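You operate a simulated robot arm through the tools that you are given. There is no shell and no other tool. Be economical: measure what you need, move in short steps, check, and stop when the job is done.

The job below is to be done with a simulated robot arm. You get a single attempt, and the scene is never put back.

## Task
The oil is out: shut the drain lever, fit the sump plug and torque it as the card says.
Fine: wrench back on its spot; screw the white vent cap back on; the pan stays on the drip shelf.

Only the result counts: the job must be done as asked and must still hold three seconds after the hand-in. Knocking over, shifting, dropping, spilling or breaking anything else fails it. A push-on lid holds only when it is set on centred and level and pressed home; a screw cap is set on level and turned clockwise until tight.

## Robot
A 6-joint arm with a two-finger parallel gripper, fixed in place. Base frame: the origin is at the foot of the arm, x ahead of it, y to its left, z up. Lengths are in mm, angles in degrees, forces in N, time in s.
With the tool pointing down near the work surface it reaches from about 340 to 820 mm from the base axis. Its first joint turns from -166.0 to 166.0 degrees. Payload 3.91 kg.
The TCP is the grasp point between the finger pads, 30 mm short of the fingertips. In the tool frame z runs along the fingers and y along their closing line. Largest opening 110 mm; finger width 20, thickness 10; the body of the gripper, 48 by 112 mm, starts 55 mm behind the TCP.
Orientation is told as [roll, pitch, yaw] about the base's x, y, z axes, in that order, counted from this pose: with the fingers straight down and closing along the base's y, the tool's x points along the base's -x, its y along +y and its z along -z.

## Interface
- The arm moves only by the tool jog_arm. Its argument "plan" is a list of rows, each a list of 3 entries, a list of its own where there are three numbers: the shift along the tool's x, y, z in units of 30 mm (1.0 is 30 mm), then the turn, a rotation vector about the tool's x, y, z in units of 5 degrees (1.0 is 5 degrees), then the opening in per cent of the stroke, from 0 (shut) to 100 (fully open). In form: [[[tx, ty, tz], [ax, ay, az], grip], ...]. A call has 1 to 12 rows; each row shifts and turns the commanded pose from where the row before left it, along the tool's axes as they then stand. A call with a number of a shift or a turn outside -1 to 1 is refused whole. A row lasts 0.2 s, in which the tool goes at most 50 mm and 8.6 degrees; a call with a longer step from one row to the next is refused whole, and so is a gripper value outside its range. Where a pose cannot be reached the arm comes as near as it can. A force on the tool above 40 N (or 10 N above the force at the start of the call, whichever is more), or a blocked arm, ends the call early, and 0.2 s more pass. Each finger travels about 45 mm/s and halts on what it meets, pressing with about 29 N; the grip force reading is that of the motor and also rises with nothing between the fingers. The clock runs only during rows and for 0.2 s after the last one: add rows that do not move to give the fingers time. It gives the time, the measured TCP pose, the force on the tool (base axes), the opening and the grip force at its end, in the units of the frame above (readings bear some noise).
- Cameras (640 x 400 px; columns grow to the right, rows downward): "scene" is fixed at [231, -500.1, 1427.9]; the picture's right is [0.75, -0.67, 0.00], its down [-0.35, -0.39, -0.85] and it looks along [0.57, 0.63, -0.52] (base axes); focal length 260 px, centre (320, 200). "wrist" rides on the gripper at [77, 7, -115] in the tool frame; the picture's right is [-0.09, 1.00, 0.00], its down [-0.80, -0.07, -0.59] and it looks along [-0.59, -0.05, 0.80] (tool axes); focal length 270 px, centre (320, 200). There is no depth. A picture from a camera that has moved, and an enlarged one, comes with that camera's place and axes in the base frame and with its lens. The place of the scene camera against the robot may be out by one fixed shift of up to 12 mm in any direction.
- camera(camera): a new picture of that camera. No time passes.
- raise_lower(by): slides the trunk up (or, below 0, down) by that many mm; the arm rides with it, the base frame stays. It gives what a move gives, with no picture.
- enlarge(camera, box): a new picture of the part [left, top, right, bottom] of that camera's present view, enlarged. No time passes.
- finish_job(): hands the job in; it is judged then, once.

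Go step by step. Nothing tells you positions but the pictures and the camera data: compare them with the known pose of the tool, close in by small moves and look again before you grip or let go. The budget is 120 turns and 64 pictures, counting those below and the enlarged ones. Unless the task says otherwise, let go and move clear before handing in, and close with one line.

The tools are called after "Request:" as name(argument=value, ...) on one line, values as JSON. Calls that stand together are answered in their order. jog_arm: Moves the arm, as the interface text tells. Its arguments: {"type":"object","properties":{"plan":{"type":"array"}},"required":["plan"]} The other tools are called the same way: raise_lower (by) slides the trunk up or down; camera (camera) takes a picture; enlarge (camera, box) takes an enlarged picture of a part of a camera's view; finish_job () hands the job in.

At the start:

```text
clock: 0.0
position: [416.4, 239.2, 1339.0]
tcp_rot: [0.0, -0.1, 0.0]
force: [0.7, -0.6, -0.4]
grip_width: 109.9
grasp_force: 0.0
trunk travel left (down, up): [-475.0, 135.0]
```

scene: 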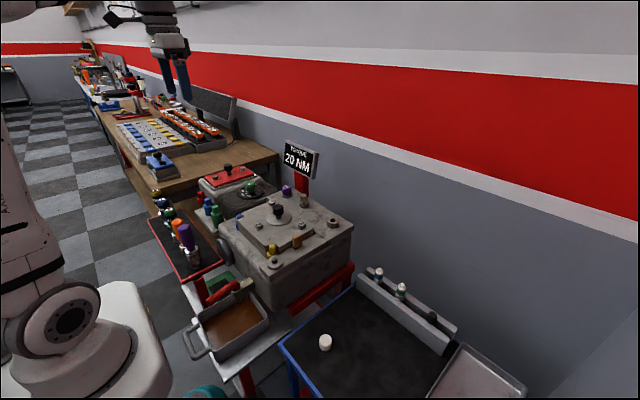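
wrist: 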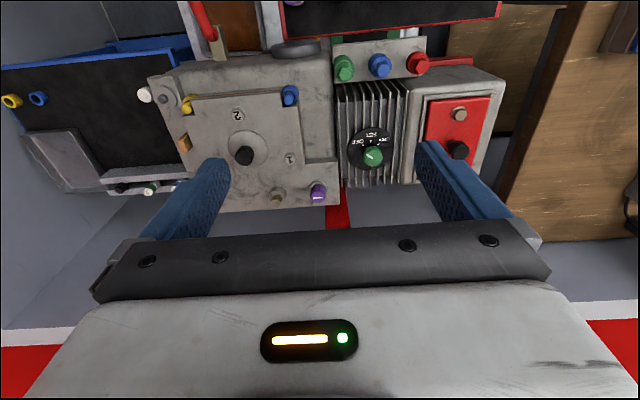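

I see a gearbox-like machine with a card "20 NM", a tool tray, a drain pan, and a side table with a white cap. I'll look closer before moving.

Request:
enlarge(camera="scene", box=[140, 130, 360, 268])

Request:
enlarge(camera="scene", box=[160, 240, 480, 400])

Request:
enlarge(camera="wrist", box=[130, 0, 510, 220])

```text
2.90 times, centred on (250, 199) of scene
camera zoom: at [231.0, -500.1, 1427.9], right [0.75, -0.67, 0.0], down [-0.35, -0.39, -0.85], along [0.57, 0.63, -0.52], focal length 754 px, centre (523, 203)
```

zoom: 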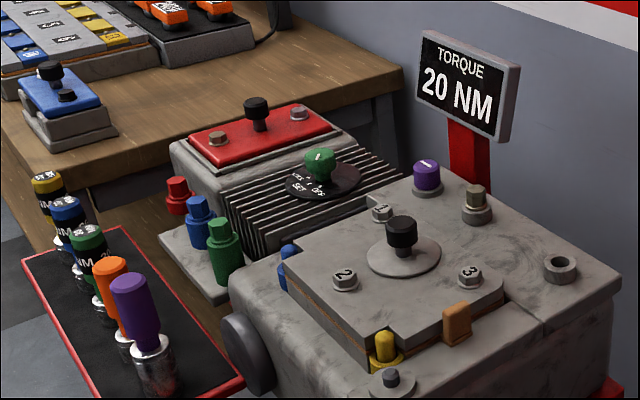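

```text
2.00 times, centred on (320, 320) of scene
camera zoom: at [231.0, -500.1, 1427.9], right [0.75, -0.67, 0.0], down [-0.35, -0.39, -0.85], along [0.57, 0.63, -0.52], focal length 520 px, centre (320, -40)
```

zoom: 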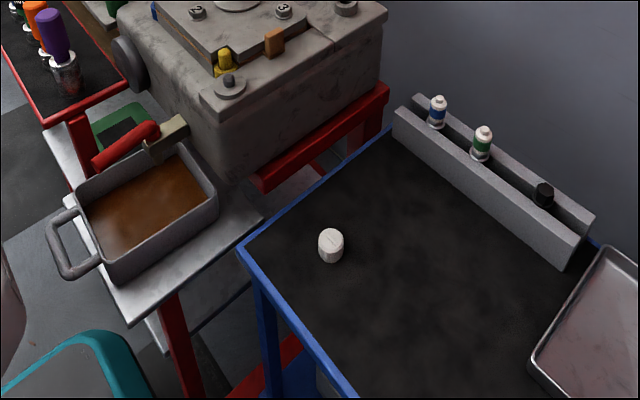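

```text
1.68 times, centred on (320, 110) of wrist
camera zoom: at [339.6, 244.1, 1454.4], right [0.09, 1.0, 0.0], down [0.8, -0.07, 0.59], along [0.59, -0.05, -0.8], focal length 455 px, centre (320, 352)
```

zoom: 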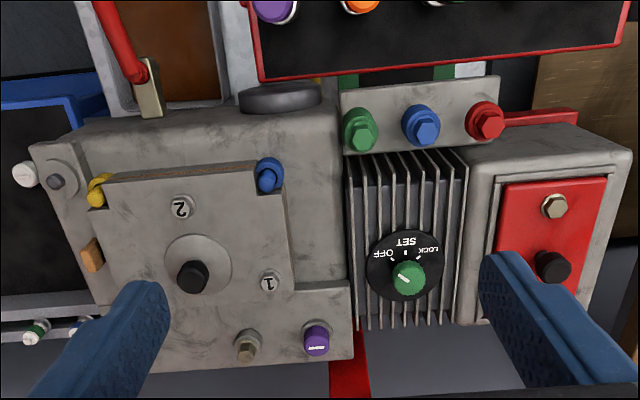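

The card says 20 Nm. I need the front of the gearbox and the labels on the tools, so I zoom in further.

Request:
enlarge(camera="scene", box=[145, 180, 225, 280])

Request:
enlarge(camera="scene", box=[180, 230, 300, 360])

Request:
enlarge(camera="wrist", box=[130, 0, 350, 110])

Request:
enlarge(camera="scene", box=[350, 255, 480, 360])

```text
4.00 times, centred on (185, 230) of scene
camera zoom: at [231.0, -500.1, 1427.9], right [0.75, -0.67, 0.0], down [-0.35, -0.39, -0.85], along [0.57, 0.63, -0.52], focal length 1041 px, centre (860, 80)
```

zoom: 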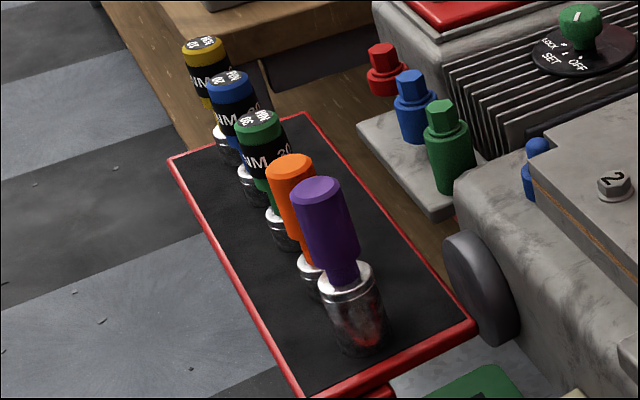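

```text
3.08 times, centred on (240, 295) of scene
camera zoom: at [231.0, -500.1, 1427.9], right [0.75, -0.67, 0.0], down [-0.35, -0.39, -0.85], along [0.57, 0.63, -0.52], focal length 801 px, centre (566, -92)
```

zoom: 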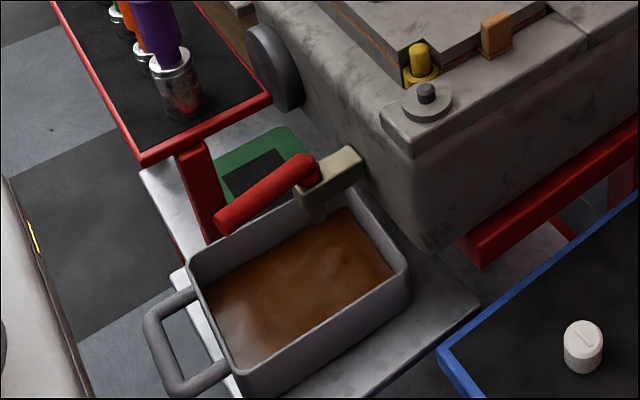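

```text
2.91 times, centred on (240, 55) of wrist
camera zoom: at [339.6, 244.1, 1454.4], right [0.09, 1.0, 0.0], down [0.8, -0.07, 0.59], along [0.59, -0.05, -0.8], focal length 786 px, centre (553, 622)
```

zoom: 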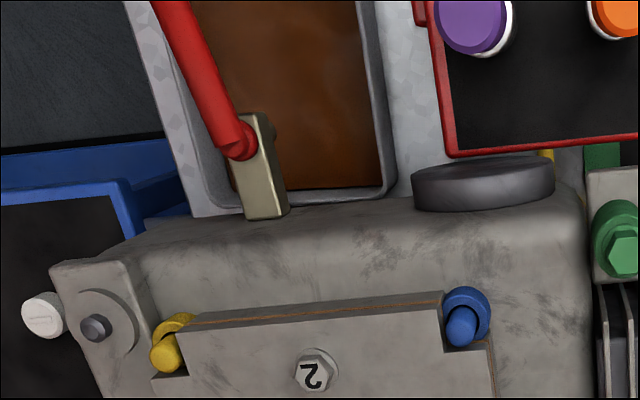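

```text
3.81 times, centred on (415, 308) of scene
camera zoom: at [231.0, -500.1, 1427.9], right [0.75, -0.67, 0.0], down [-0.35, -0.39, -0.85], along [0.57, 0.63, -0.52], focal length 991 px, centre (-42, -210)
```

zoom: 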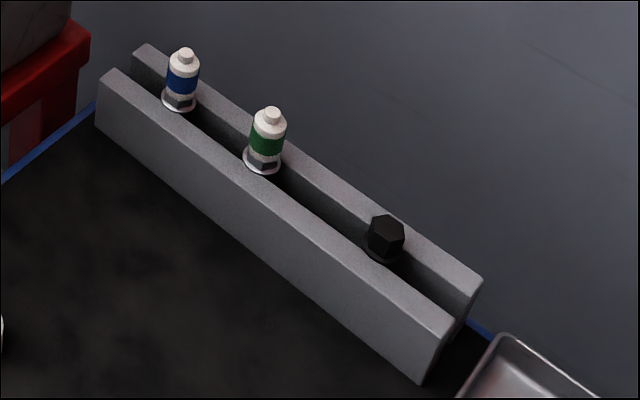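

Blue tool appears to read 20 NM. I move sideways so the wrist camera looks over the gearbox and the side table.

Request:
jog_arm(plan=[[[0, -1, 0], [0, 0, 0], 100], [[0, -1, 0], [0, 0, 0], 100], [[0, -1, 0], [0, 0, 0], 100], [[0, -1, 0], [0, 0, 0], 100], [[0, -1, 0], [0, 0, 0], 100], [[0, -1, 0], [0, 0, 0], 100], [[0, -1, 0], [0, 0, 0], 100], [[0, -1, 0], [0, 0, 0], 100], [[0, -1, 0], [0, 0, 0], 100], [[0, -1, 0], [0, 0, 0], 100], [[0, -1, 0], [0, 0, 0], 100]])

Request:
camera(camera="wrist")

```text
clock: 2.4
position: [420.3, -91.8, 1339.7]
tcp_rot: [0.0, 0.0, -0.1]
force: [0.2, 0.9, -0.3]
grip_width: 109.9
grasp_force: 0.0
trunk travel left (down, up): [-475.0, 135.0]
```

```text
54 pictures are left
camera wrist: at [342.2, -86.3, 1454.8], right [0.09, 1.0, 0.0], down [0.8, -0.07, 0.59], along [0.59, -0.05, -0.8], focal length 270 px, centre (320, 200)
```

wrist: 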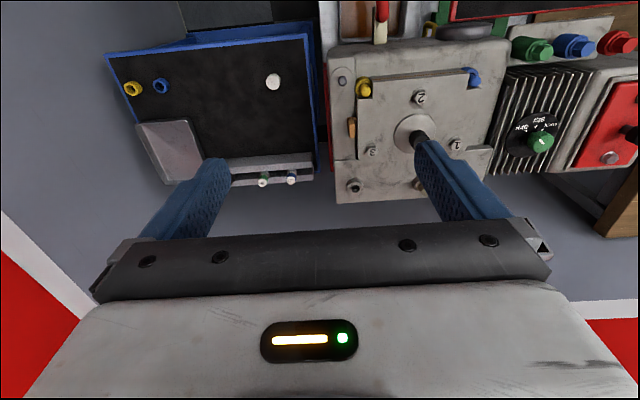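

Request:
enlarge(camera="wrist", box=[320, 50, 420, 210])

Request:
enlarge(camera="wrist", box=[100, 30, 330, 190])

```text
2.50 times, centred on (370, 130) of wrist
camera zoom: at [342.2, -86.3, 1454.8], right [0.09, 1.0, 0.0], down [0.8, -0.07, 0.59], along [0.59, -0.05, -0.8], focal length 676 px, centre (195, 375)
```

zoom: 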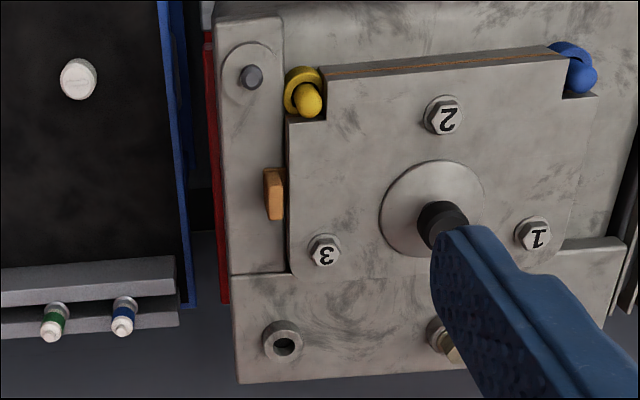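

```text
2.50 times, centred on (215, 110) of wrist
camera zoom: at [342.2, -86.3, 1454.8], right [0.09, 1.0, 0.0], down [0.8, -0.07, 0.59], along [0.59, -0.05, -0.8], focal length 676 px, centre (582, 425)
```

zoom: 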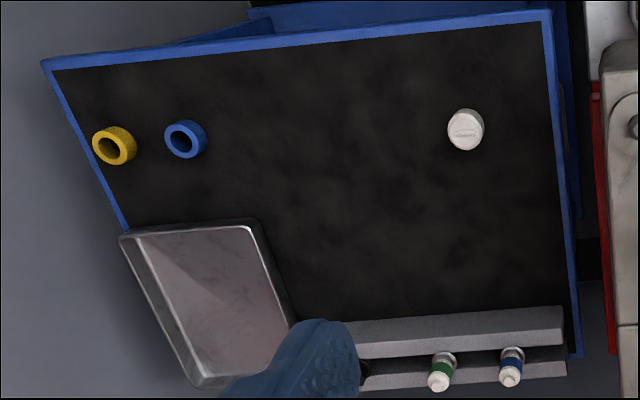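

Gearbox top has an empty threaded port and a vent stub. I lower the trunk to inspect the valve and front from nearer.

Request:
raise_lower(by=-280)

Request:
camera(camera="wrist")

Request:
camera(camera="scene")

```text
clock: 5.2
position: [419.4, -90.6, 1058.7]
tcp_rot: [0.1, 0.1, 0.0]
force: [-0.2, 0.7, -0.2]
grip_width: 110.2
grasp_force: 0.1
trunk travel left (down, up): [-195.0, 415.0]
```

```text
51 pictures are left
camera wrist: at [341.9, -85.5, 1175.0], right [0.09, 1.0, 0.0], down [0.8, -0.07, 0.59], along [0.59, -0.05, -0.8], focal length 270 px, centre (320, 200)
```

wrist: 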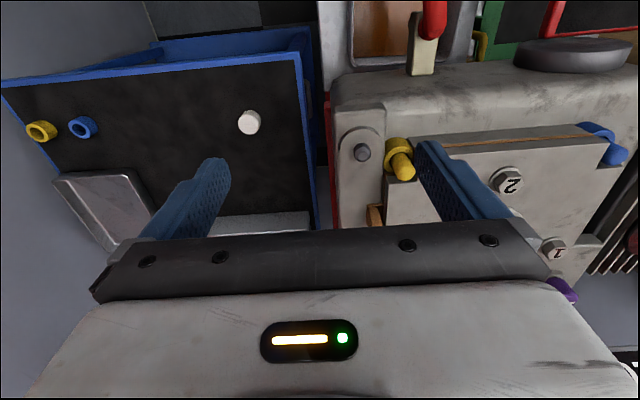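

```text
50 pictures are left
```

scene: 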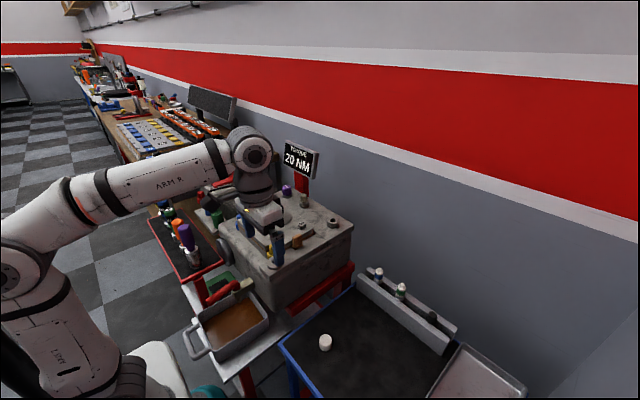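

Request:
enlarge(camera="wrist", box=[340, 0, 520, 100])

Request:
enlarge(camera="scene", box=[190, 260, 270, 310])

```text
3.56 times, centred on (430, 50) of wrist
camera zoom: at [341.9, -85.5, 1175.0], right [0.09, 1.0, 0.0], down [0.8, -0.07, 0.59], along [0.59, -0.05, -0.8], focal length 961 px, centre (-71, 733)
```

zoom: 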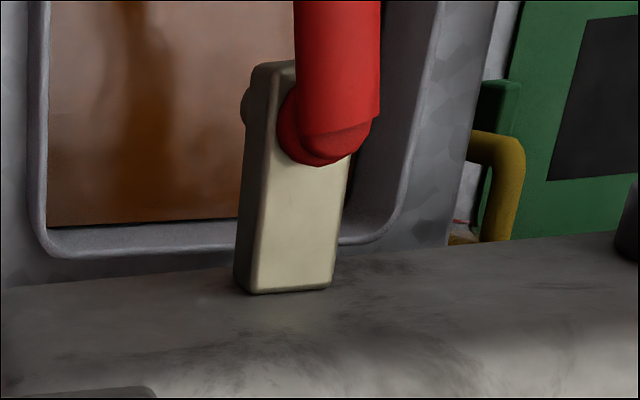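

```text
8.00 times, centred on (230, 285) of scene
camera zoom: at [231.0, -500.1, 1427.9], right [0.75, -0.67, 0.0], down [-0.35, -0.39, -0.85], along [0.57, 0.63, -0.52], focal length 2082 px, centre (1040, -480)
```

zoom: 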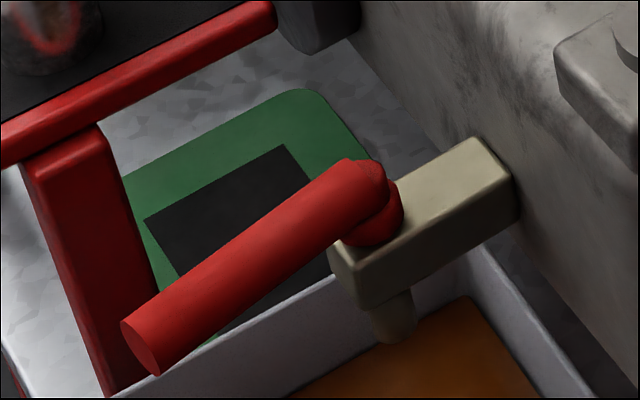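

The hub of the valve sits on top with a vertical axis, lever lying along −x above the pan. I back up, tilt slightly and go lower to see the front face and shelf for a sump port.

Request:
jog_arm(plan=[[[0.8, 1, 0], [0, 0, 0], 100], [[0.8, 1, 0], [0, 0, 0], 100], [[0.8, 0.5, 0], [0, 0, 0], 0], [[0, 0, 0], [0, -1, 0], 0], [[0, 0, 0], [0, -1, 0], 0], [[0, 0, 0], [0, -1, 0], 0], [[0, 0, 0], [0, 0, 0], 0]])

Request:
raise_lower(by=-80)

Request:
camera(camera="wrist")

```text
clock: 6.8
position: [349.2, -17.0, 1058.5]
tcp_rot: [0.1, -14.6, 0.0]
force: [-0.7, -0.5, -1.1]
grip_width: 3.4
grasp_force: 0.0
trunk travel left (down, up): [-195.0, 415.0]
```

```text
clock: 8.0
position: [357.9, -16.0, 967.3]
tcp_rot: [0.2, -12.8, 0.1]
force: [0.0, 0.7, 0.3]
grip_width: 0.1
grasp_force: 28.7
trunk travel left (down, up): [-115.0, 495.0]
```

```text
47 pictures are left
camera wrist: at [257.1, -11.9, 1062.9], right [0.08, 1.0, 0.02], down [0.65, -0.07, 0.76], along [0.76, -0.05, -0.65], focal length 270 px, centre (320, 200)
```

wrist: 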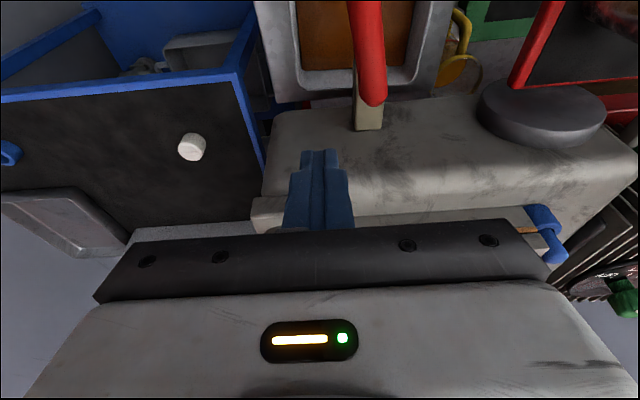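

Request:
enlarge(camera="wrist", box=[250, 0, 640, 150])

Request:
enlarge(camera="wrist", box=[60, 0, 280, 130])

```text
1.64 times, centred on (445, 75) of wrist
camera zoom: at [257.1, -11.9, 1062.9], right [0.08, 1.0, 0.02], down [0.65, -0.07, 0.76], along [0.76, -0.05, -0.65], focal length 444 px, centre (115, 405)
```

zoom: 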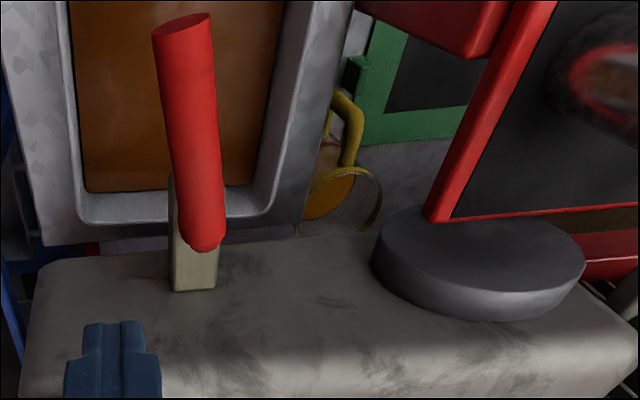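

```text
2.91 times, centred on (170, 65) of wrist
camera zoom: at [257.1, -11.9, 1062.9], right [0.08, 1.0, 0.02], down [0.65, -0.07, 0.76], along [0.76, -0.05, -0.65], focal length 786 px, centre (756, 593)
```

zoom: 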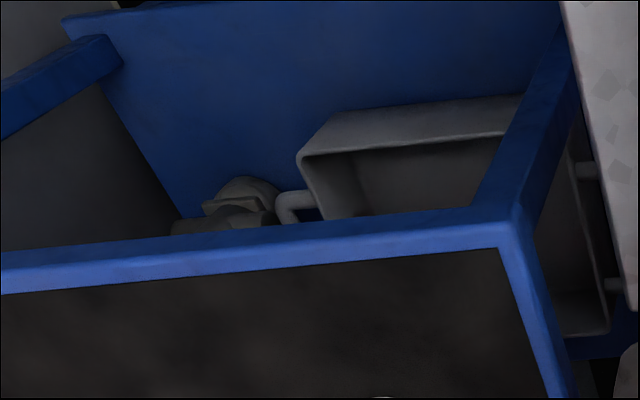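

No other port; the top hole is the plug's port. I straighten the tool and move over the valve lever to straddle it.

Request:
jog_arm(plan=[[[0, 0, 0], [0, 1, 0], 50], [[0, 0.5, 0], [0, 1, 0], 50], [[0, 0.97, 0], [0, 1, 0], 50], [[0, 0, 0], [0, 0, 0], 50], [[0, 0, 0], [0, 0, 0], 50]])

Request:
camera(camera="wrist")

```text
clock: 9.2
position: [347.8, 27.2, 978.4]
tcp_rot: [0.1, 0.1, 0.0]
force: [0.9, -0.5, 0.3]
grip_width: 55.0
grasp_force: 0.1
trunk travel left (down, up): [-115.0, 495.0]
```

```text
44 pictures are left
camera wrist: at [270.4, 32.5, 1094.5], right [0.09, 1.0, 0.0], down [0.8, -0.07, 0.59], along [0.59, -0.05, -0.8], focal length 270 px, centre (320, 200)
```

wrist: 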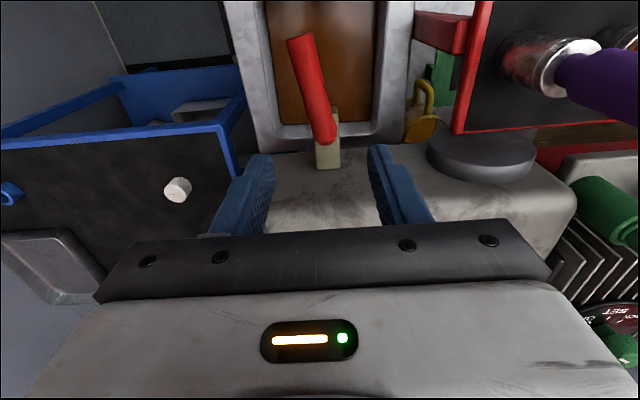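

Lever runs from hub ≈(383,32) to end ≈(295,14). I lower over it, straddling.

Request:
raise_lower(by=-100)

Request:
jog_arm(plan=[[[0, 0, 0.5], [0, 0, 0], 50], [[0, 0, 0.4], [0, 0, 0], 50]])

Request:
camera(camera="wrist")

Request:
enlarge(camera="scene", box=[180, 230, 300, 305])

```text
clock: 10.5
position: [348.2, 26.5, 878.7]
tcp_rot: [0.0, -0.1, 0.0]
force: [1.1, -0.7, -0.1]
grip_width: 55.1
grasp_force: 0.1
trunk travel left (down, up): [-15.0, 595.0]
```

```text
clock: 11.1
position: [347.7, 27.2, 852.0]
tcp_rot: [-0.1, 0.0, 0.0]
force: [-0.3, 0.1, -0.5]
grip_width: 55.3
grasp_force: 0.1
trunk travel left (down, up): [-15.0, 595.0]
```

```text
43 pictures are left
camera wrist: at [270.3, 32.5, 967.5], right [0.09, 1.0, 0.0], down [0.8, -0.07, 0.59], along [0.59, -0.05, -0.8], focal length 270 px, centre (320, 200)
```

wrist: 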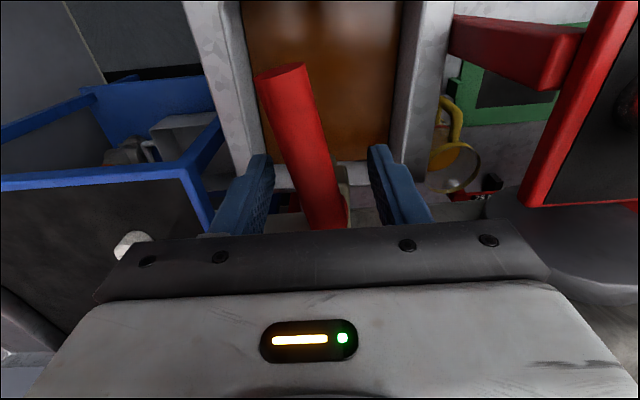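

```text
5.33 times, centred on (240, 268) of scene
camera zoom: at [231.0, -500.1, 1427.9], right [0.75, -0.67, 0.0], down [-0.35, -0.39, -0.85], along [0.57, 0.63, -0.52], focal length 1388 px, centre (747, -160)
```

zoom: 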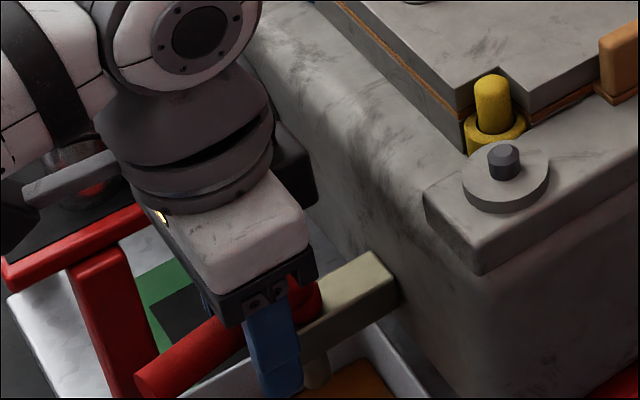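

Fingers straddle the lever. I push gently toward −y and watch the force.

Request:
jog_arm(plan=[[[0, -0.4, 0], [0, 0, 0], 50], [[0, -0.4, 0], [0, 0, 0], 50], [[0, -0.3, 0], [0, 0, 0], 50], [[0, -0.3, 0], [0, 0, 0], 50]])

Request:
camera(camera="wrist")

```text
clock: 12.1
position: [346.3, -13.4, 852.5]
tcp_rot: [0.0, -0.1, 0.3]
force: [-8.3, 21.5, 1.1]
grip_width: 67.1
grasp_force: 12.6
trunk travel left (down, up): [-15.0, 595.0]
```

```text
41 pictures are left
camera wrist: at [269.0, -7.4, 967.4], right [0.09, 1.0, 0.0], down [0.8, -0.07, 0.59], along [0.59, -0.05, -0.8], focal length 270 px, centre (320, 200)
```

wrist: 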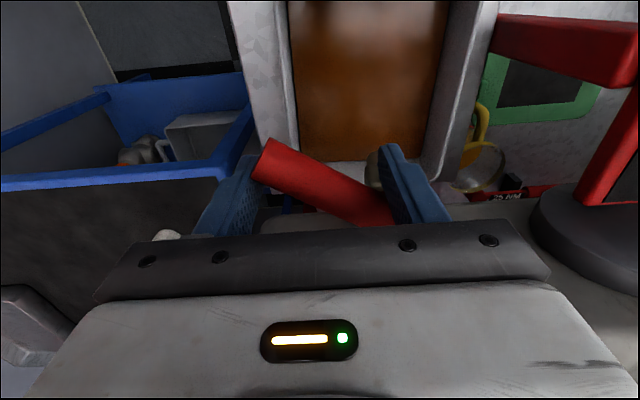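

The lever turns that way (~50° so far). I lift, close the fingers, and re-place them on its back side to finish the quarter turn.

Request:
jog_arm(plan=[[[0, 0.2, 0], [0, 0, 0], 80], [[0, 0, -1], [0, 0, 0], 80], [[0, 0, -1], [0, 0, 0], 50], [[0.5, 0.8, 0], [0, 0, 0], 0], [[0, 0, 0], [0, 0, 0], 0], [[0, 0, 0], [0, 0, 0], 0], [[0, 0, 0], [0, 0, 0], 0]])

Request:
camera(camera="wrist")

```text
clock: 13.7
position: [332.7, 15.1, 912.0]
tcp_rot: [0.0, 0.1, 0.0]
force: [-0.8, 0.3, 0.0]
grip_width: 0.0
grasp_force: 16.8
trunk travel left (down, up): [-15.0, 595.0]
```

```text
40 pictures are left
camera wrist: at [255.8, 21.2, 1027.6], right [0.09, 1.0, 0.0], down [0.8, -0.07, 0.59], along [0.59, -0.05, -0.8], focal length 270 px, centre (320, 200)
```

wrist: 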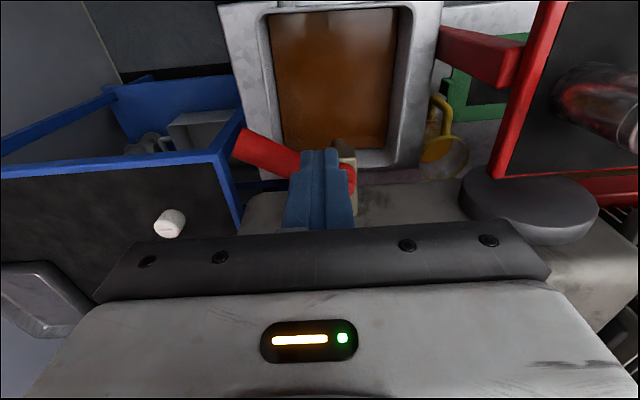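

Request:
jog_arm(plan=[[[0, 0, 1], [0, 0, 0], 0], [[0, 0, 1], [0, 0, 0], 0], [[-0.3, -0.4, 0], [0, 0, 0], 0], [[-0.3, -0.4, 0], [0, 0, 0], 0], [[-0.3, -0.2, 0], [0, 0, 0], 0], [[-0.2, 0, 0], [0, 0, 0], 0]])

Request:
camera(camera="wrist")

```text
clock: 15.0
position: [354.1, -11.8, 852.7]
tcp_rot: [0.2, 0.7, 0.2]
force: [-23.0, 8.3, 4.4]
grip_width: 0.0
grasp_force: 29.3
trunk travel left (down, up): [-15.0, 595.0]
stopped in row 6: the force on the tool passed its limit (the readings are from after the stop); the commanded pose is now the measured one
```

```text
39 pictures are left
camera wrist: at [278.3, -8.1, 969.5], right [0.08, 1.0, 0.0], down [0.81, -0.07, 0.58], along [0.58, -0.05, -0.81], focal length 270 px, centre (320, 200)
```

wrist: 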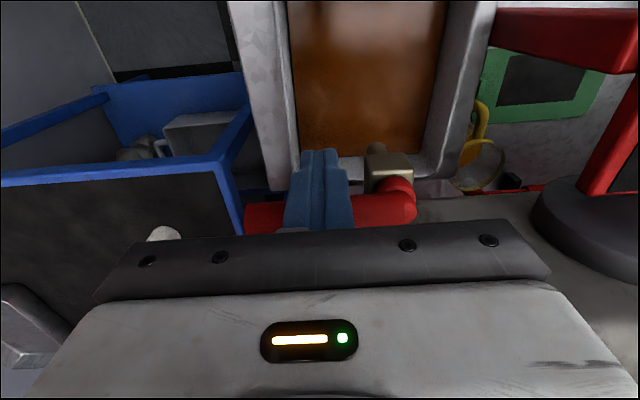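

The lever is almost square to the body; I push once more nearer its end to be sure it's at its stop.

Request:
jog_arm(plan=[[[0.4, 0, 0], [0, 0, 0], 0], [[0, -1, 0], [0, 0, 0], 0], [[-0.2, 0, 0], [0, 0, 0], 0], [[-0.2, 0, 0], [0, 0, 0], 0], [[-0.15, 0, 0], [0, 0, 0], 0], [[-0.15, 0, 0], [0, 0, 0], 0], [[-0.15, 0, 0], [0, 0, 0], 0]])

Request:
camera(camera="wrist")

```text
clock: 16.2
position: [354.9, -43.1, 853.0]
tcp_rot: [0.1, 1.3, 0.2]
force: [-25.9, 0.2, 2.6]
grip_width: 0.1
grasp_force: 29.4
trunk travel left (down, up): [-15.0, 595.0]
stopped in row 5: the force on the tool passed its limit (the readings are from after the stop); the commanded pose is now the measured one
```

```text
38 pictures are left
camera wrist: at [280.0, -39.0, 969.1], right [0.09, 1.0, 0.0], down [0.81, -0.07, 0.58], along [0.57, -0.05, -0.82], focal length 270 px, centre (320, 200)
```

wrist: 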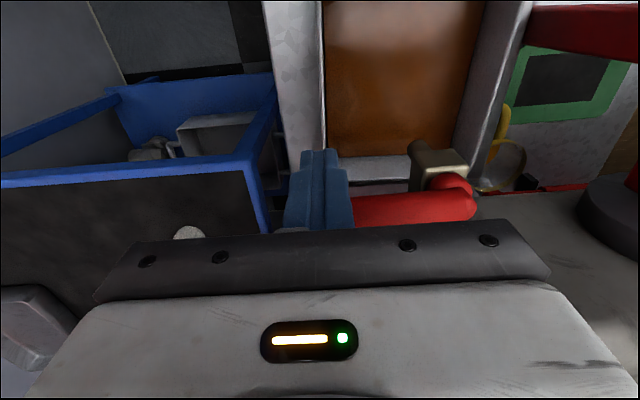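

The lever is at its stop, square to the pipe. I back off and look at a red object with an "NM" marking glimpsed beside the gearbox.

Request:
jog_arm(plan=[[[0.5, 0, 0], [0, 0, 0], 0], [[0, 0, -1], [0, 0, 0], 0], [[0, 1, 0], [0, 0, 0], 0], [[0, 1, 0], [0, 0, 0], 0], [[0, 1, 0], [0, 0, 0], 0]])

Request:
enlarge(camera="wrist", box=[340, 60, 640, 250])

```text
clock: 17.4
position: [343.1, 46.6, 881.3]
tcp_rot: [0.2, 1.2, 0.2]
force: [0.6, 0.2, 0.1]
grip_width: 0.0
grasp_force: 29.1
trunk travel left (down, up): [-15.0, 595.0]
```

```text
2.11 times, centred on (490, 155) of wrist
camera zoom: at [268.1, 52.1, 998.2], right [0.09, 1.0, 0.0], down [0.81, -0.07, 0.58], along [0.58, -0.05, -0.82], focal length 569 px, centre (-38, 295)
```

zoom: 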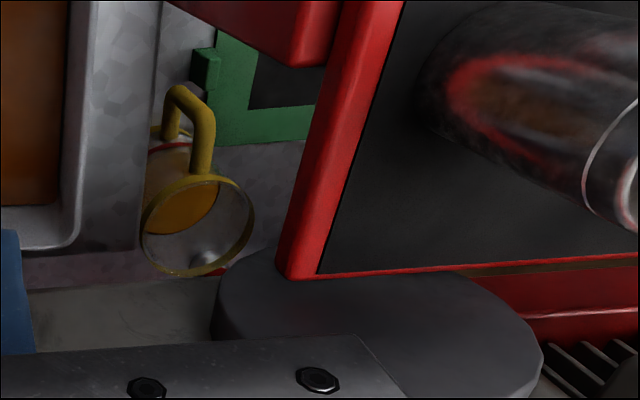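

That's a mug on the shelf. I rise and go over the tool tray to read labels and spots.

Request:
raise_lower(by=220)

Request:
jog_arm(plan=[[[0, 1, 0], [0, 0, 0], 0], [[0, 1, 0], [0, 0, 0], 0], [[0, 1, 0], [0, 0, 0], 0], [[0, 1, 0], [0, 0, 0], 0], [[0, 1, 0], [0, 0, 0], 0], [[0, 1, 0], [0, 0, 0], 0], [[0, 1, 0], [0, 0, 0], 0]])

Request:
camera(camera="wrist")

```text
clock: 19.7
position: [342.9, 46.9, 1101.4]
tcp_rot: [0.2, 1.1, 0.2]
force: [-0.1, -0.1, 0.2]
grip_width: 0.2
grasp_force: 28.6
trunk travel left (down, up): [-235.0, 375.0]
```

```text
clock: 21.3
position: [342.9, 256.7, 1101.3]
tcp_rot: [0.2, 1.2, 0.1]
force: [-0.4, -0.2, -1.1]
grip_width: 0.2
grasp_force: 28.7
trunk travel left (down, up): [-235.0, 375.0]
```

```text
36 pictures are left
camera wrist: at [268.4, 261.4, 1217.7], right [0.09, 1.0, 0.0], down [0.81, -0.07, 0.58], along [0.58, -0.05, -0.82], focal length 270 px, centre (320, 200)
```

wrist: 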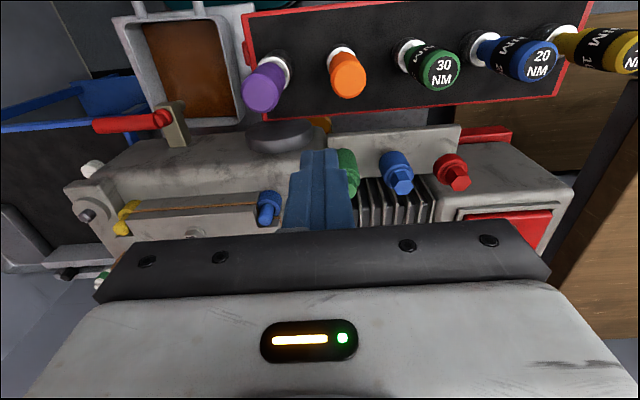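

The blue tool is 20 NM. Next I go over to the rack on the blue table to locate the black plug.

Request:
jog_arm(plan=[[[0, -1, 0], [0, 0, 0], 0], [[0, -1, 0], [0, 0, 0], 0], [[0, -1, 0], [0, 0, 0], 0], [[0, -1, 0], [0, 0, 0], 0], [[0, -1, 0], [0, 0, 0], 0], [[0, -1, 0], [0, 0, 0], 0], [[0, -1, 0], [0, 0, 0], 0], [[0, -1, 0], [0, 0, 0], 0], [[0, -1, 0], [0, 0, 0], 0], [[0, -1, 0], [0, 0, 0], 0], [[0, -1, 0], [0, 0, 0], 0], [[0, -1, 0], [0, 0, 0], 0]])

Request:
jog_arm(plan=[[[-1, -1, 0], [0, 0, 0], 100], [[-1, -1, 0], [0, 0, 0], 100], [[-1, -1, 0], [0, 0, 0], 100], [[-1, -1, 0], [0, 0, 0], 100], [[-1, -1, 0], [0, 0, 0], 100], [[-1, -1, 0], [0, 0, 0], 100], [[-1, 0, 0], [0, 0, 0], 100], [[-1, 0, 0], [0, -0.24, 0], 100]])

Request:
camera(camera="wrist")

```text
clock: 23.9
position: [343.8, -102.1, 1102.2]
tcp_rot: [0.2, 1.3, 0.2]
force: [-0.5, 0.6, 0.7]
grip_width: 0.0
grasp_force: 28.7
trunk travel left (down, up): [-235.0, 375.0]
```

```text
clock: 25.7
position: [582.8, -279.9, 1090.7]
tcp_rot: [0.1, -0.2, 0.2]
force: [0.1, 0.3, 0.5]
grip_width: 110.0
grasp_force: 0.1
out of reach, approached as far as the arm can: row 8
trunk travel left (down, up): [-235.0, 375.0]
```

```text
35 pictures are left
camera wrist: at [505.6, -275.8, 1205.5], right [0.08, 1.0, 0.0], down [0.8, -0.07, 0.6], along [0.59, -0.05, -0.8], focal length 270 px, centre (320, 200)
```

wrist: 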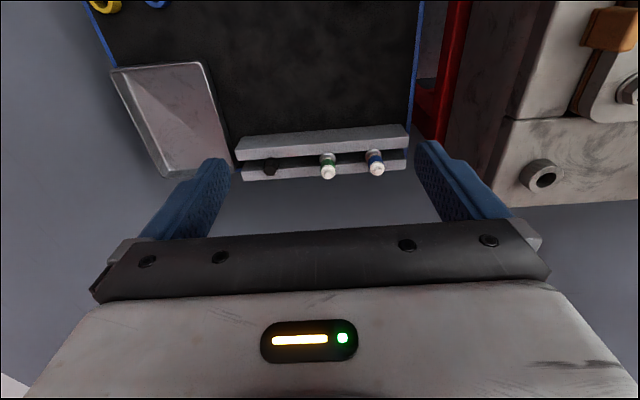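

Request:
enlarge(camera="wrist", box=[220, 110, 420, 200])

Request:
enlarge(camera="wrist", box=[500, 130, 620, 210])

```text
3.20 times, centred on (320, 155) of wrist
camera zoom: at [505.6, -275.8, 1205.5], right [0.08, 1.0, 0.0], down [0.8, -0.07, 0.6], along [0.59, -0.05, -0.8], focal length 865 px, centre (320, 344)
```

zoom: 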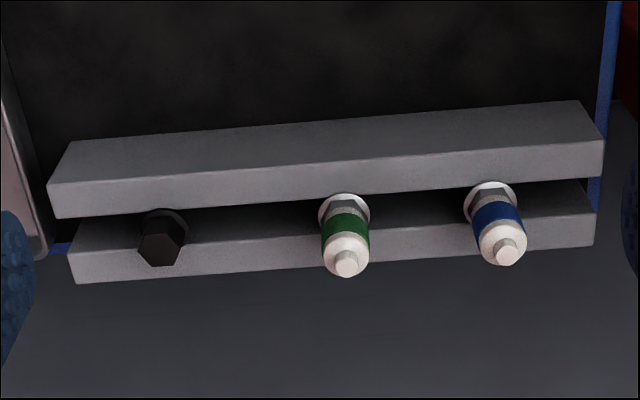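

```text
5.00 times, centred on (560, 170) of wrist
camera zoom: at [505.6, -275.8, 1205.5], right [0.08, 1.0, 0.0], down [0.8, -0.07, 0.6], along [0.59, -0.05, -0.8], focal length 1351 px, centre (-880, 350)
```

zoom: 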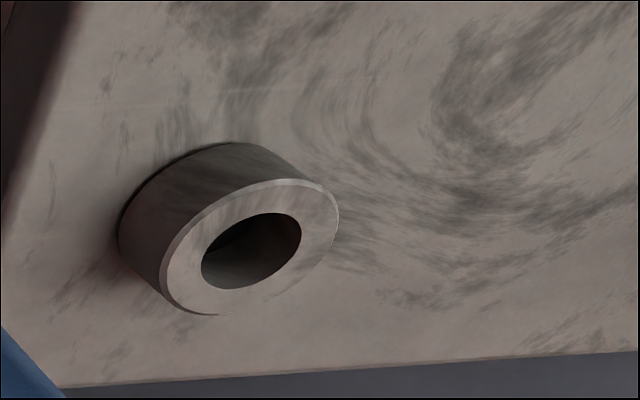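

The black hex plug sits on the rack's rails by its flange, at about (737,-385); the port is at about (685,-36,951). I go to get above the plug with a better arm posture.

Request:
raise_lower(by=100)

Request:
jog_arm(plan=[[[0, 0, 1], [0, 0, 0], 100], [[0, 0, 1], [0, 0, 0], 100], [[0, 0, 1], [0, 0, 0], 100], [[0, 0, 1], [0, 0, 0], 100], [[-0.8, -0.8, 1], [0, 0, 0], 100], [[-0.8, -0.8, 1], [0, 0, 0], 100], [[-0.8, -0.8, 1], [0, 0, 0], 100], [[-0.8, -0.8, 1], [0, 0, 0], 70], [[-0.8, 0, 1], [0, 0, 0], 70], [[0, 0, 0.5], [0, 0, 0], 70]])

Request:
camera(camera="wrist")

```text
clock: 27.1
position: [582.9, -279.5, 1190.2]
tcp_rot: [0.1, -0.2, 0.3]
force: [-1.0, 0.5, 0.2]
grip_width: 110.0
grasp_force: 0.1
trunk travel left (down, up): [-335.0, 275.0]
```

```text
clock: 29.3
position: [701.8, -376.5, 905.5]
tcp_rot: [0.1, -0.1, 0.3]
force: [-0.3, 0.7, 0.4]
grip_width: 77.1
grasp_force: 0.0
out of reach, approached as far as the arm can: row 9
trunk travel left (down, up): [-335.0, 275.0]
```

```text
32 pictures are left
camera wrist: at [624.2, -370.8, 1020.9], right [0.09, 1.0, 0.0], down [0.8, -0.07, 0.6], along [0.59, -0.05, -0.8], focal length 270 px, centre (320, 200)
```

wrist: 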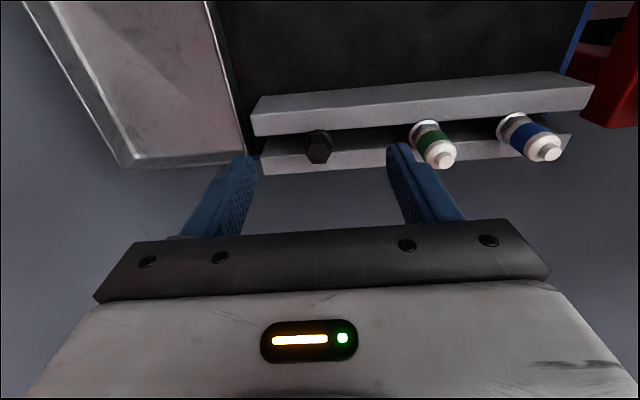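

Request:
enlarge(camera="wrist", box=[290, 120, 350, 170])

Request:
raise_lower(by=120)

Request:
jog_arm(plan=[[[0, 0, 1], [0, 0, 0], 60], [[0, 0, 1], [0, 0, 0], 60], [[0, 0, 1], [0, 0, 0], 60], [[-0.5, 0, 1], [0, 0, 0], 60], [[-0.5, -0.15, 1], [0, 0, -0.06], 60]])

Request:
camera(camera="wrist")

```text
8.00 times, centred on (320, 145) of wrist
camera zoom: at [624.2, -370.8, 1020.9], right [0.09, 1.0, 0.0], down [0.8, -0.07, 0.6], along [0.59, -0.05, -0.8], focal length 2162 px, centre (320, 640)
```

zoom: 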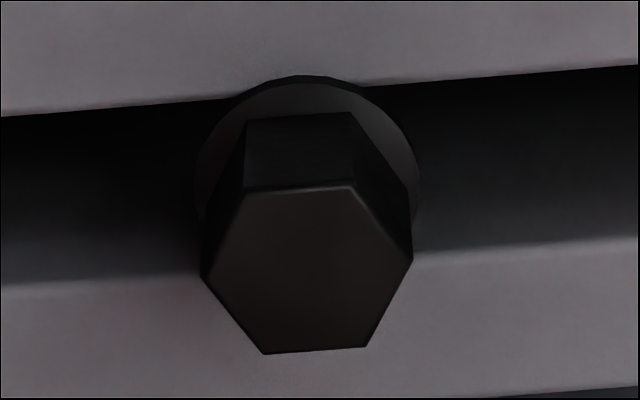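

```text
clock: 30.8
position: [701.3, -375.6, 1026.6]
tcp_rot: [0.1, -0.2, 0.2]
force: [-0.7, -0.7, 0.7]
grip_width: 77.2
grasp_force: 0.1
trunk travel left (down, up): [-455.0, 155.0]
```

```text
clock: 32.0
position: [732.5, -377.4, 876.2]
tcp_rot: [0.2, -0.2, 0.5]
force: [0.6, -0.2, -0.2]
grip_width: 66.0
grasp_force: 0.1
trunk travel left (down, up): [-455.0, 155.0]
```

```text
30 pictures are left
camera wrist: at [655.6, -373.7, 991.2], right [0.08, 1.0, 0.0], down [0.8, -0.07, 0.6], along [0.6, -0.05, -0.8], focal length 270 px, centre (320, 200)
```

wrist: 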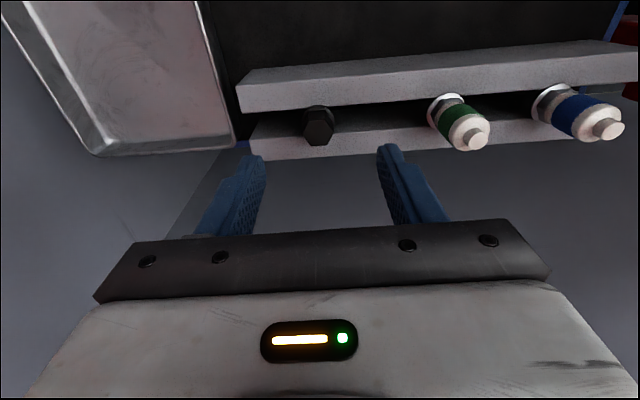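

The plug lies directly under the TCP; its flats are at 30° to my closing line. I yaw 30° and lower to just above it.

Request:
jog_arm(plan=[[[0, 0, 0], [0, 0, -1], 60], [[0, 0, 0], [0, 0, -1], 60], [[0, 0, 0], [0, 0, -1], 60], [[0, 0, 0], [0, 0, -1], 60], [[0, 0, 0], [0, 0, -1], 60], [[0, 0, 0], [0, 0, -1], 60], [[0, 0, 1], [0, 0, 0], 60], [[0, 0, 0.2], [0, 0, 0], 60]])

Request:
camera(camera="wrist")

```text
clock: 33.8
position: [731.5, -378.7, 841.8]
tcp_rot: [0.1, -0.2, 30.5]
force: [-0.2, 0.0, -0.1]
grip_width: 66.2
grasp_force: 0.1
trunk travel left (down, up): [-455.0, 155.0]
```

```text
29 pictures are left
camera wrist: at [661.5, -414.3, 956.7], right [-0.43, 0.9, 0.0], down [0.72, 0.34, 0.6], along [0.54, 0.26, -0.8], focal length 270 px, centre (320, 200)
```

wrist: 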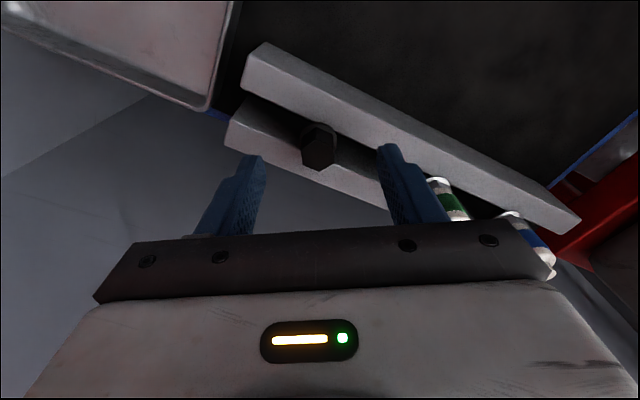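

Request:
jog_arm(plan=[[[0, 0, 0.6], [0, 0, 0], 50], [[0, 0, 0.35], [0, 0, 0], 40], [[0, 0, 0.15], [0, 0, 0], 40], [[0, 0, 0], [0, 0, 0], 40]])

Request:
camera(camera="wrist")

```text
clock: 34.8
position: [732.2, -378.7, 809.7]
tcp_rot: [0.0, -0.3, 30.5]
force: [0.3, 1.4, 4.3]
grip_width: 44.1
grasp_force: 0.2
trunk travel left (down, up): [-455.0, 155.0]
```

```text
28 pictures are left
camera wrist: at [662.2, -413.9, 924.1], right [-0.43, 0.9, 0.0], down [0.72, 0.34, 0.6], along [0.54, 0.26, -0.8], focal length 270 px, centre (320, 200)
```

wrist: 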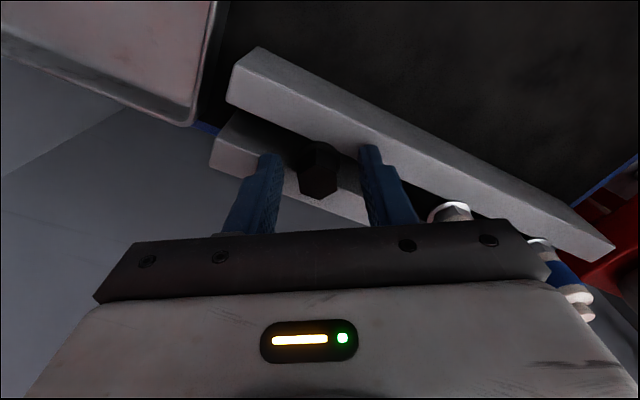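

Finger tips are around the hex at rail-top level. I close on it.

Request:
jog_arm(plan=[[[-0.08, 0, -0.05], [0, 0, 0], 35], [[0, 0, 0], [0, 0, 0], 15], [[0, 0, 0], [0, 0, 0], 10], [[0, 0, 0], [0, 0, 0], 10], [[0, 0, 0], [0, 0, 0], 10]])

```text
clock: 36.0
position: [734.9, -376.8, 810.3]
tcp_rot: [0.0, -0.2, 30.5]
force: [0.1, -0.8, -0.1]
grip_width: 22.6
grasp_force: 28.4
trunk travel left (down, up): [-455.0, 155.0]
```

Request:
jog_arm(plan=[[[0, 0, -1], [0, 0, 0], 5], [[0, 0, -1], [0, 0, 0], 5], [[0, 0, -1], [0, 0, 0], 5], [[1, 0, -1], [0, 0, 0], 5]])

Request:
enlarge(camera="wrist", box=[220, 60, 440, 240])

Request:
enlarge(camera="scene", box=[360, 190, 480, 320])

```text
clock: 37.0
position: [714.0, -395.7, 931.0]
tcp_rot: [0.1, -0.2, 30.5]
force: [-0.2, -0.3, -0.4]
grip_width: 22.5
grasp_force: 29.1
out of reach, approached as far as the arm can: row 4
trunk travel left (down, up): [-455.0, 155.0]
```

```text
2.22 times, centred on (330, 150) of wrist
camera zoom: at [643.6, -430.3, 1045.8], right [-0.43, 0.9, 0.0], down [0.72, 0.34, 0.6], along [0.54, 0.26, -0.8], focal length 601 px, centre (298, 311)
```

zoom: 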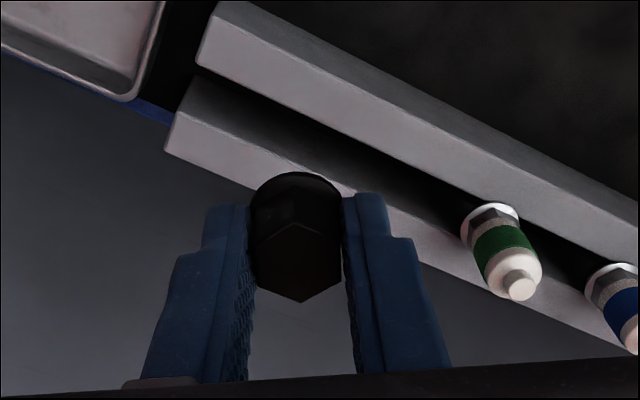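

```text
3.08 times, centred on (420, 255) of scene
camera zoom: at [231.0, -500.1, 1427.9], right [0.75, -0.67, 0.0], down [-0.35, -0.39, -0.85], along [0.57, 0.63, -0.52], focal length 801 px, centre (12, 31)
```

zoom: 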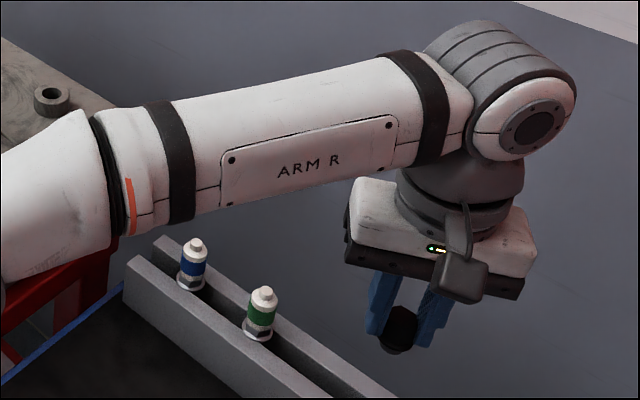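

The plug is held squarely. I raise the trunk and carry it toward the port.

Request:
raise_lower(by=130)

Request:
jog_arm(plan=[[[-0.478, 0.985, 0], [0, 0, 0], 5], [[-0.478, 0.985, 0], [0, 0, 0], 5], [[-0.478, 0.985, 0], [0, 0, 0], 5], [[-0.478, 0.985, 0], [0, 0, 0], 5], [[-0.478, 0.985, 0], [0, 0, 0], 5], [[-0.478, 0.985, 0], [0, 0, 0], 5], [[-0.478, 0.985, 0], [0, 0, 0], 5], [[-0.478, 0.985, 0], [0, 0, 0], 5], [[-0.478, 0.985, 0], [0, 0, 0], 5], [[-0.478, 0.985, 0], [0, 0, 0], 5], [[-0.478, 0.985, 0], [0, 0, 0], 5]])

Request:
camera(camera="wrist")

```text
clock: 38.5
position: [713.9, -396.2, 1060.2]
tcp_rot: [0.1, -0.3, 30.5]
force: [0.4, 1.3, 0.4]
grip_width: 22.5
grasp_force: 28.8
trunk travel left (down, up): [-585.0, 25.0]
```

```text
clock: 40.9
position: [815.1, -83.2, 1093.4]
tcp_rot: [0.1, -0.1, 30.5]
force: [-0.4, 1.2, -0.6]
grip_width: 22.4
grasp_force: 28.5
out of reach, approached as far as the arm can: row 1, 2, 3, 4, 5, 6, 7, 8, 9, 10, 11
trunk travel left (down, up): [-585.0, 25.0]
```

```text
25 pictures are left
camera wrist: at [745.4, -117.5, 1206.7], right [-0.43, 0.9, 0.0], down [0.73, 0.34, 0.6], along [0.54, 0.26, -0.8], focal length 270 px, centre (320, 200)
```

wrist: 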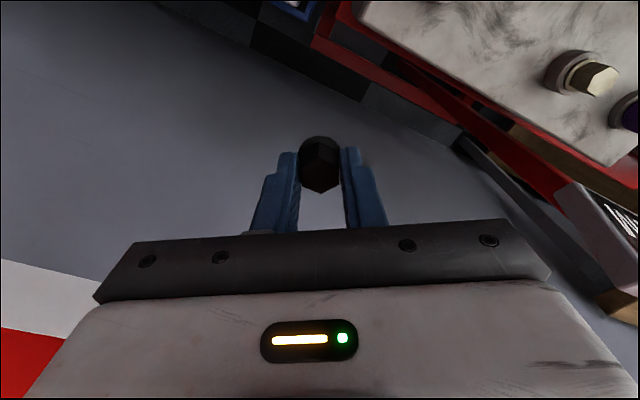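

The arm strayed along its reach limit; it's clear of everything (plug still held). I test with a null row to learn the commanded pose.

Request:
jog_arm(plan=[[[0, 0, 0], [0, 0, 0], 5]])

```text
clock: 41.3
position: [815.8, -83.7, 1090.2]
tcp_rot: [0.1, -0.1, 30.5]
force: [0.2, 0.9, 0.2]
grip_width: 22.6
grasp_force: 28.9
trunk travel left (down, up): [-585.0, 25.0]
```

Request:
jog_arm(plan=[[[0.8, 0.47, 0], [0, 0, 0], 5], [[0.8, 0.47, 0], [0, 0, 0], 5]])

```text
clock: 41.9
position: [815.6, -84.0, 1090.9]
tcp_rot: [0.1, -0.1, 30.5]
force: [-0.8, 0.7, -0.5]
grip_width: 22.5
grasp_force: 28.7
out of reach, approached as far as the arm can: row 1, 2
trunk travel left (down, up): [-585.0, 25.0]
```

Request:
jog_arm(plan=[[[0, 0, 0.8], [0, 0, 0], 5], [[0, 0, 0.8], [0, 0, 0], 5], [[0.4, 0.2, 0], [0, 0, 0], 5]])

```text
clock: 42.7
position: [821.5, -85.3, 1044.1]
tcp_rot: [0.1, 0.0, 30.5]
force: [-0.5, 0.4, 0.1]
grip_width: 22.5
grasp_force: 29.2
out of reach, approached as far as the arm can: row 1, 2, 3
trunk travel left (down, up): [-585.0, 25.0]
```

The arm is stuck at a straight elbow; I try going up and inward to bend it.

Request:
jog_arm(plan=[[[0.8, 0.47, -1], [0, 0, 0], 5], [[0.8, 0.47, -1], [0, 0, 0], 5]])

```text
clock: 43.3
position: [810.3, -90.0, 1114.2]
tcp_rot: [0.2, -0.1, 30.5]
force: [-0.3, 0.0, -0.7]
grip_width: 22.1
grasp_force: 28.7
out of reach, approached as far as the arm can: row 1, 2
trunk travel left (down, up): [-585.0, 25.0]
```

Request:
jog_arm(plan=[[[0.49, 0.29, 0], [-0.508, 0.862, 0], 5], [[0.49, 0.29, 0], [-0.508, 0.862, 0], 5], [[0.49, 0.29, 0], [-0.508, 0.862, 0], 5], [[0.8, 0.47, 0.3], [0, 0, 0], 5]])

```text
clock: 44.3
position: [757.0, -92.3, 1117.1]
tcp_rot: [7.8, 12.9, 31.4]
force: [0.1, -0.9, -0.1]
grip_width: 22.5
grasp_force: 28.8
out of reach, approached as far as the arm can: row 4
trunk travel left (down, up): [-585.0, 25.0]
```

Tilting works, but the elbow stays straight. As going higher then straight down freed it before, I climb well up and then descend.

Request:
jog_arm(plan=[[[0, 0, -1], [0.508, -0.862, 0], 5], [[0, 0, -1], [0.508, -0.862, 0], 5], [[0, 0, -1], [0.508, -0.862, 0], 5], [[0, 0, -1], [0, 0, 0], 5], [[0, 0, -1], [0, 0, 0], 5], [[0, 0, -1], [0, 0, 0], 5], [[0, 0, -1], [0, 0, 0], 5], [[0, 0, 1], [0, 0, 0], 5], [[0, 0, 1], [0, 0, 0], 5]])

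```text
clock: 46.3
position: [728.9, -89.3, 1231.9]
tcp_rot: [2.6, 3.7, 30.5]
force: [0.3, -0.4, -0.6]
grip_width: 22.4
grasp_force: 29.4
out of reach, approached as far as the arm can: row 1, 2, 4, 5, 6, 7
trunk travel left (down, up): [-585.0, 25.0]
```

Freed. I level the tool and come over the port.

Request:
jog_arm(plan=[[[0.5, 0.3, 0.3], [0, 0, 0], 5], [[0.3, 0.3, 0.8], [0.45, -0.76, 0], 5], [[0, 0.4, 1], [0, 0, 0], 5], [[-0.2, 0.6, 1], [0, 0, 0], 5], [[-0.23, 0.6, 1], [0, 0, 0], 5], [[0, 0, 0.5], [0, 0, 0], 5]])

Request:
camera(camera="wrist")

```text
clock: 47.7
position: [682.3, -35.8, 1092.6]
tcp_rot: [0.4, 0.0, 30.4]
force: [-0.4, 0.2, -0.5]
grip_width: 22.3
grasp_force: 28.8
trunk travel left (down, up): [-585.0, 25.0]
```

```text
24 pictures are left
camera wrist: at [614.0, -71.5, 1208.6], right [-0.43, 0.9, 0.01], down [0.73, 0.34, 0.59], along [0.53, 0.26, -0.8], focal length 270 px, centre (320, 200)
```

wrist: 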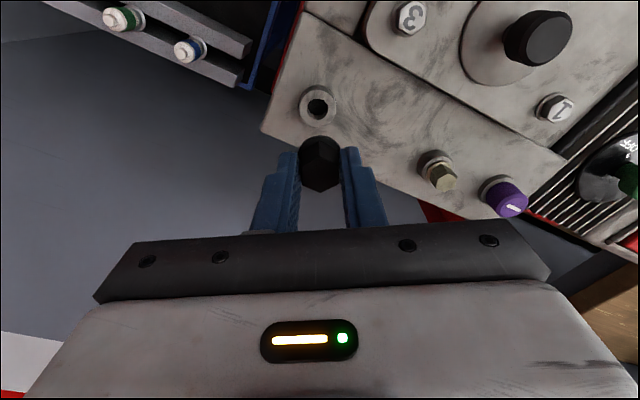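

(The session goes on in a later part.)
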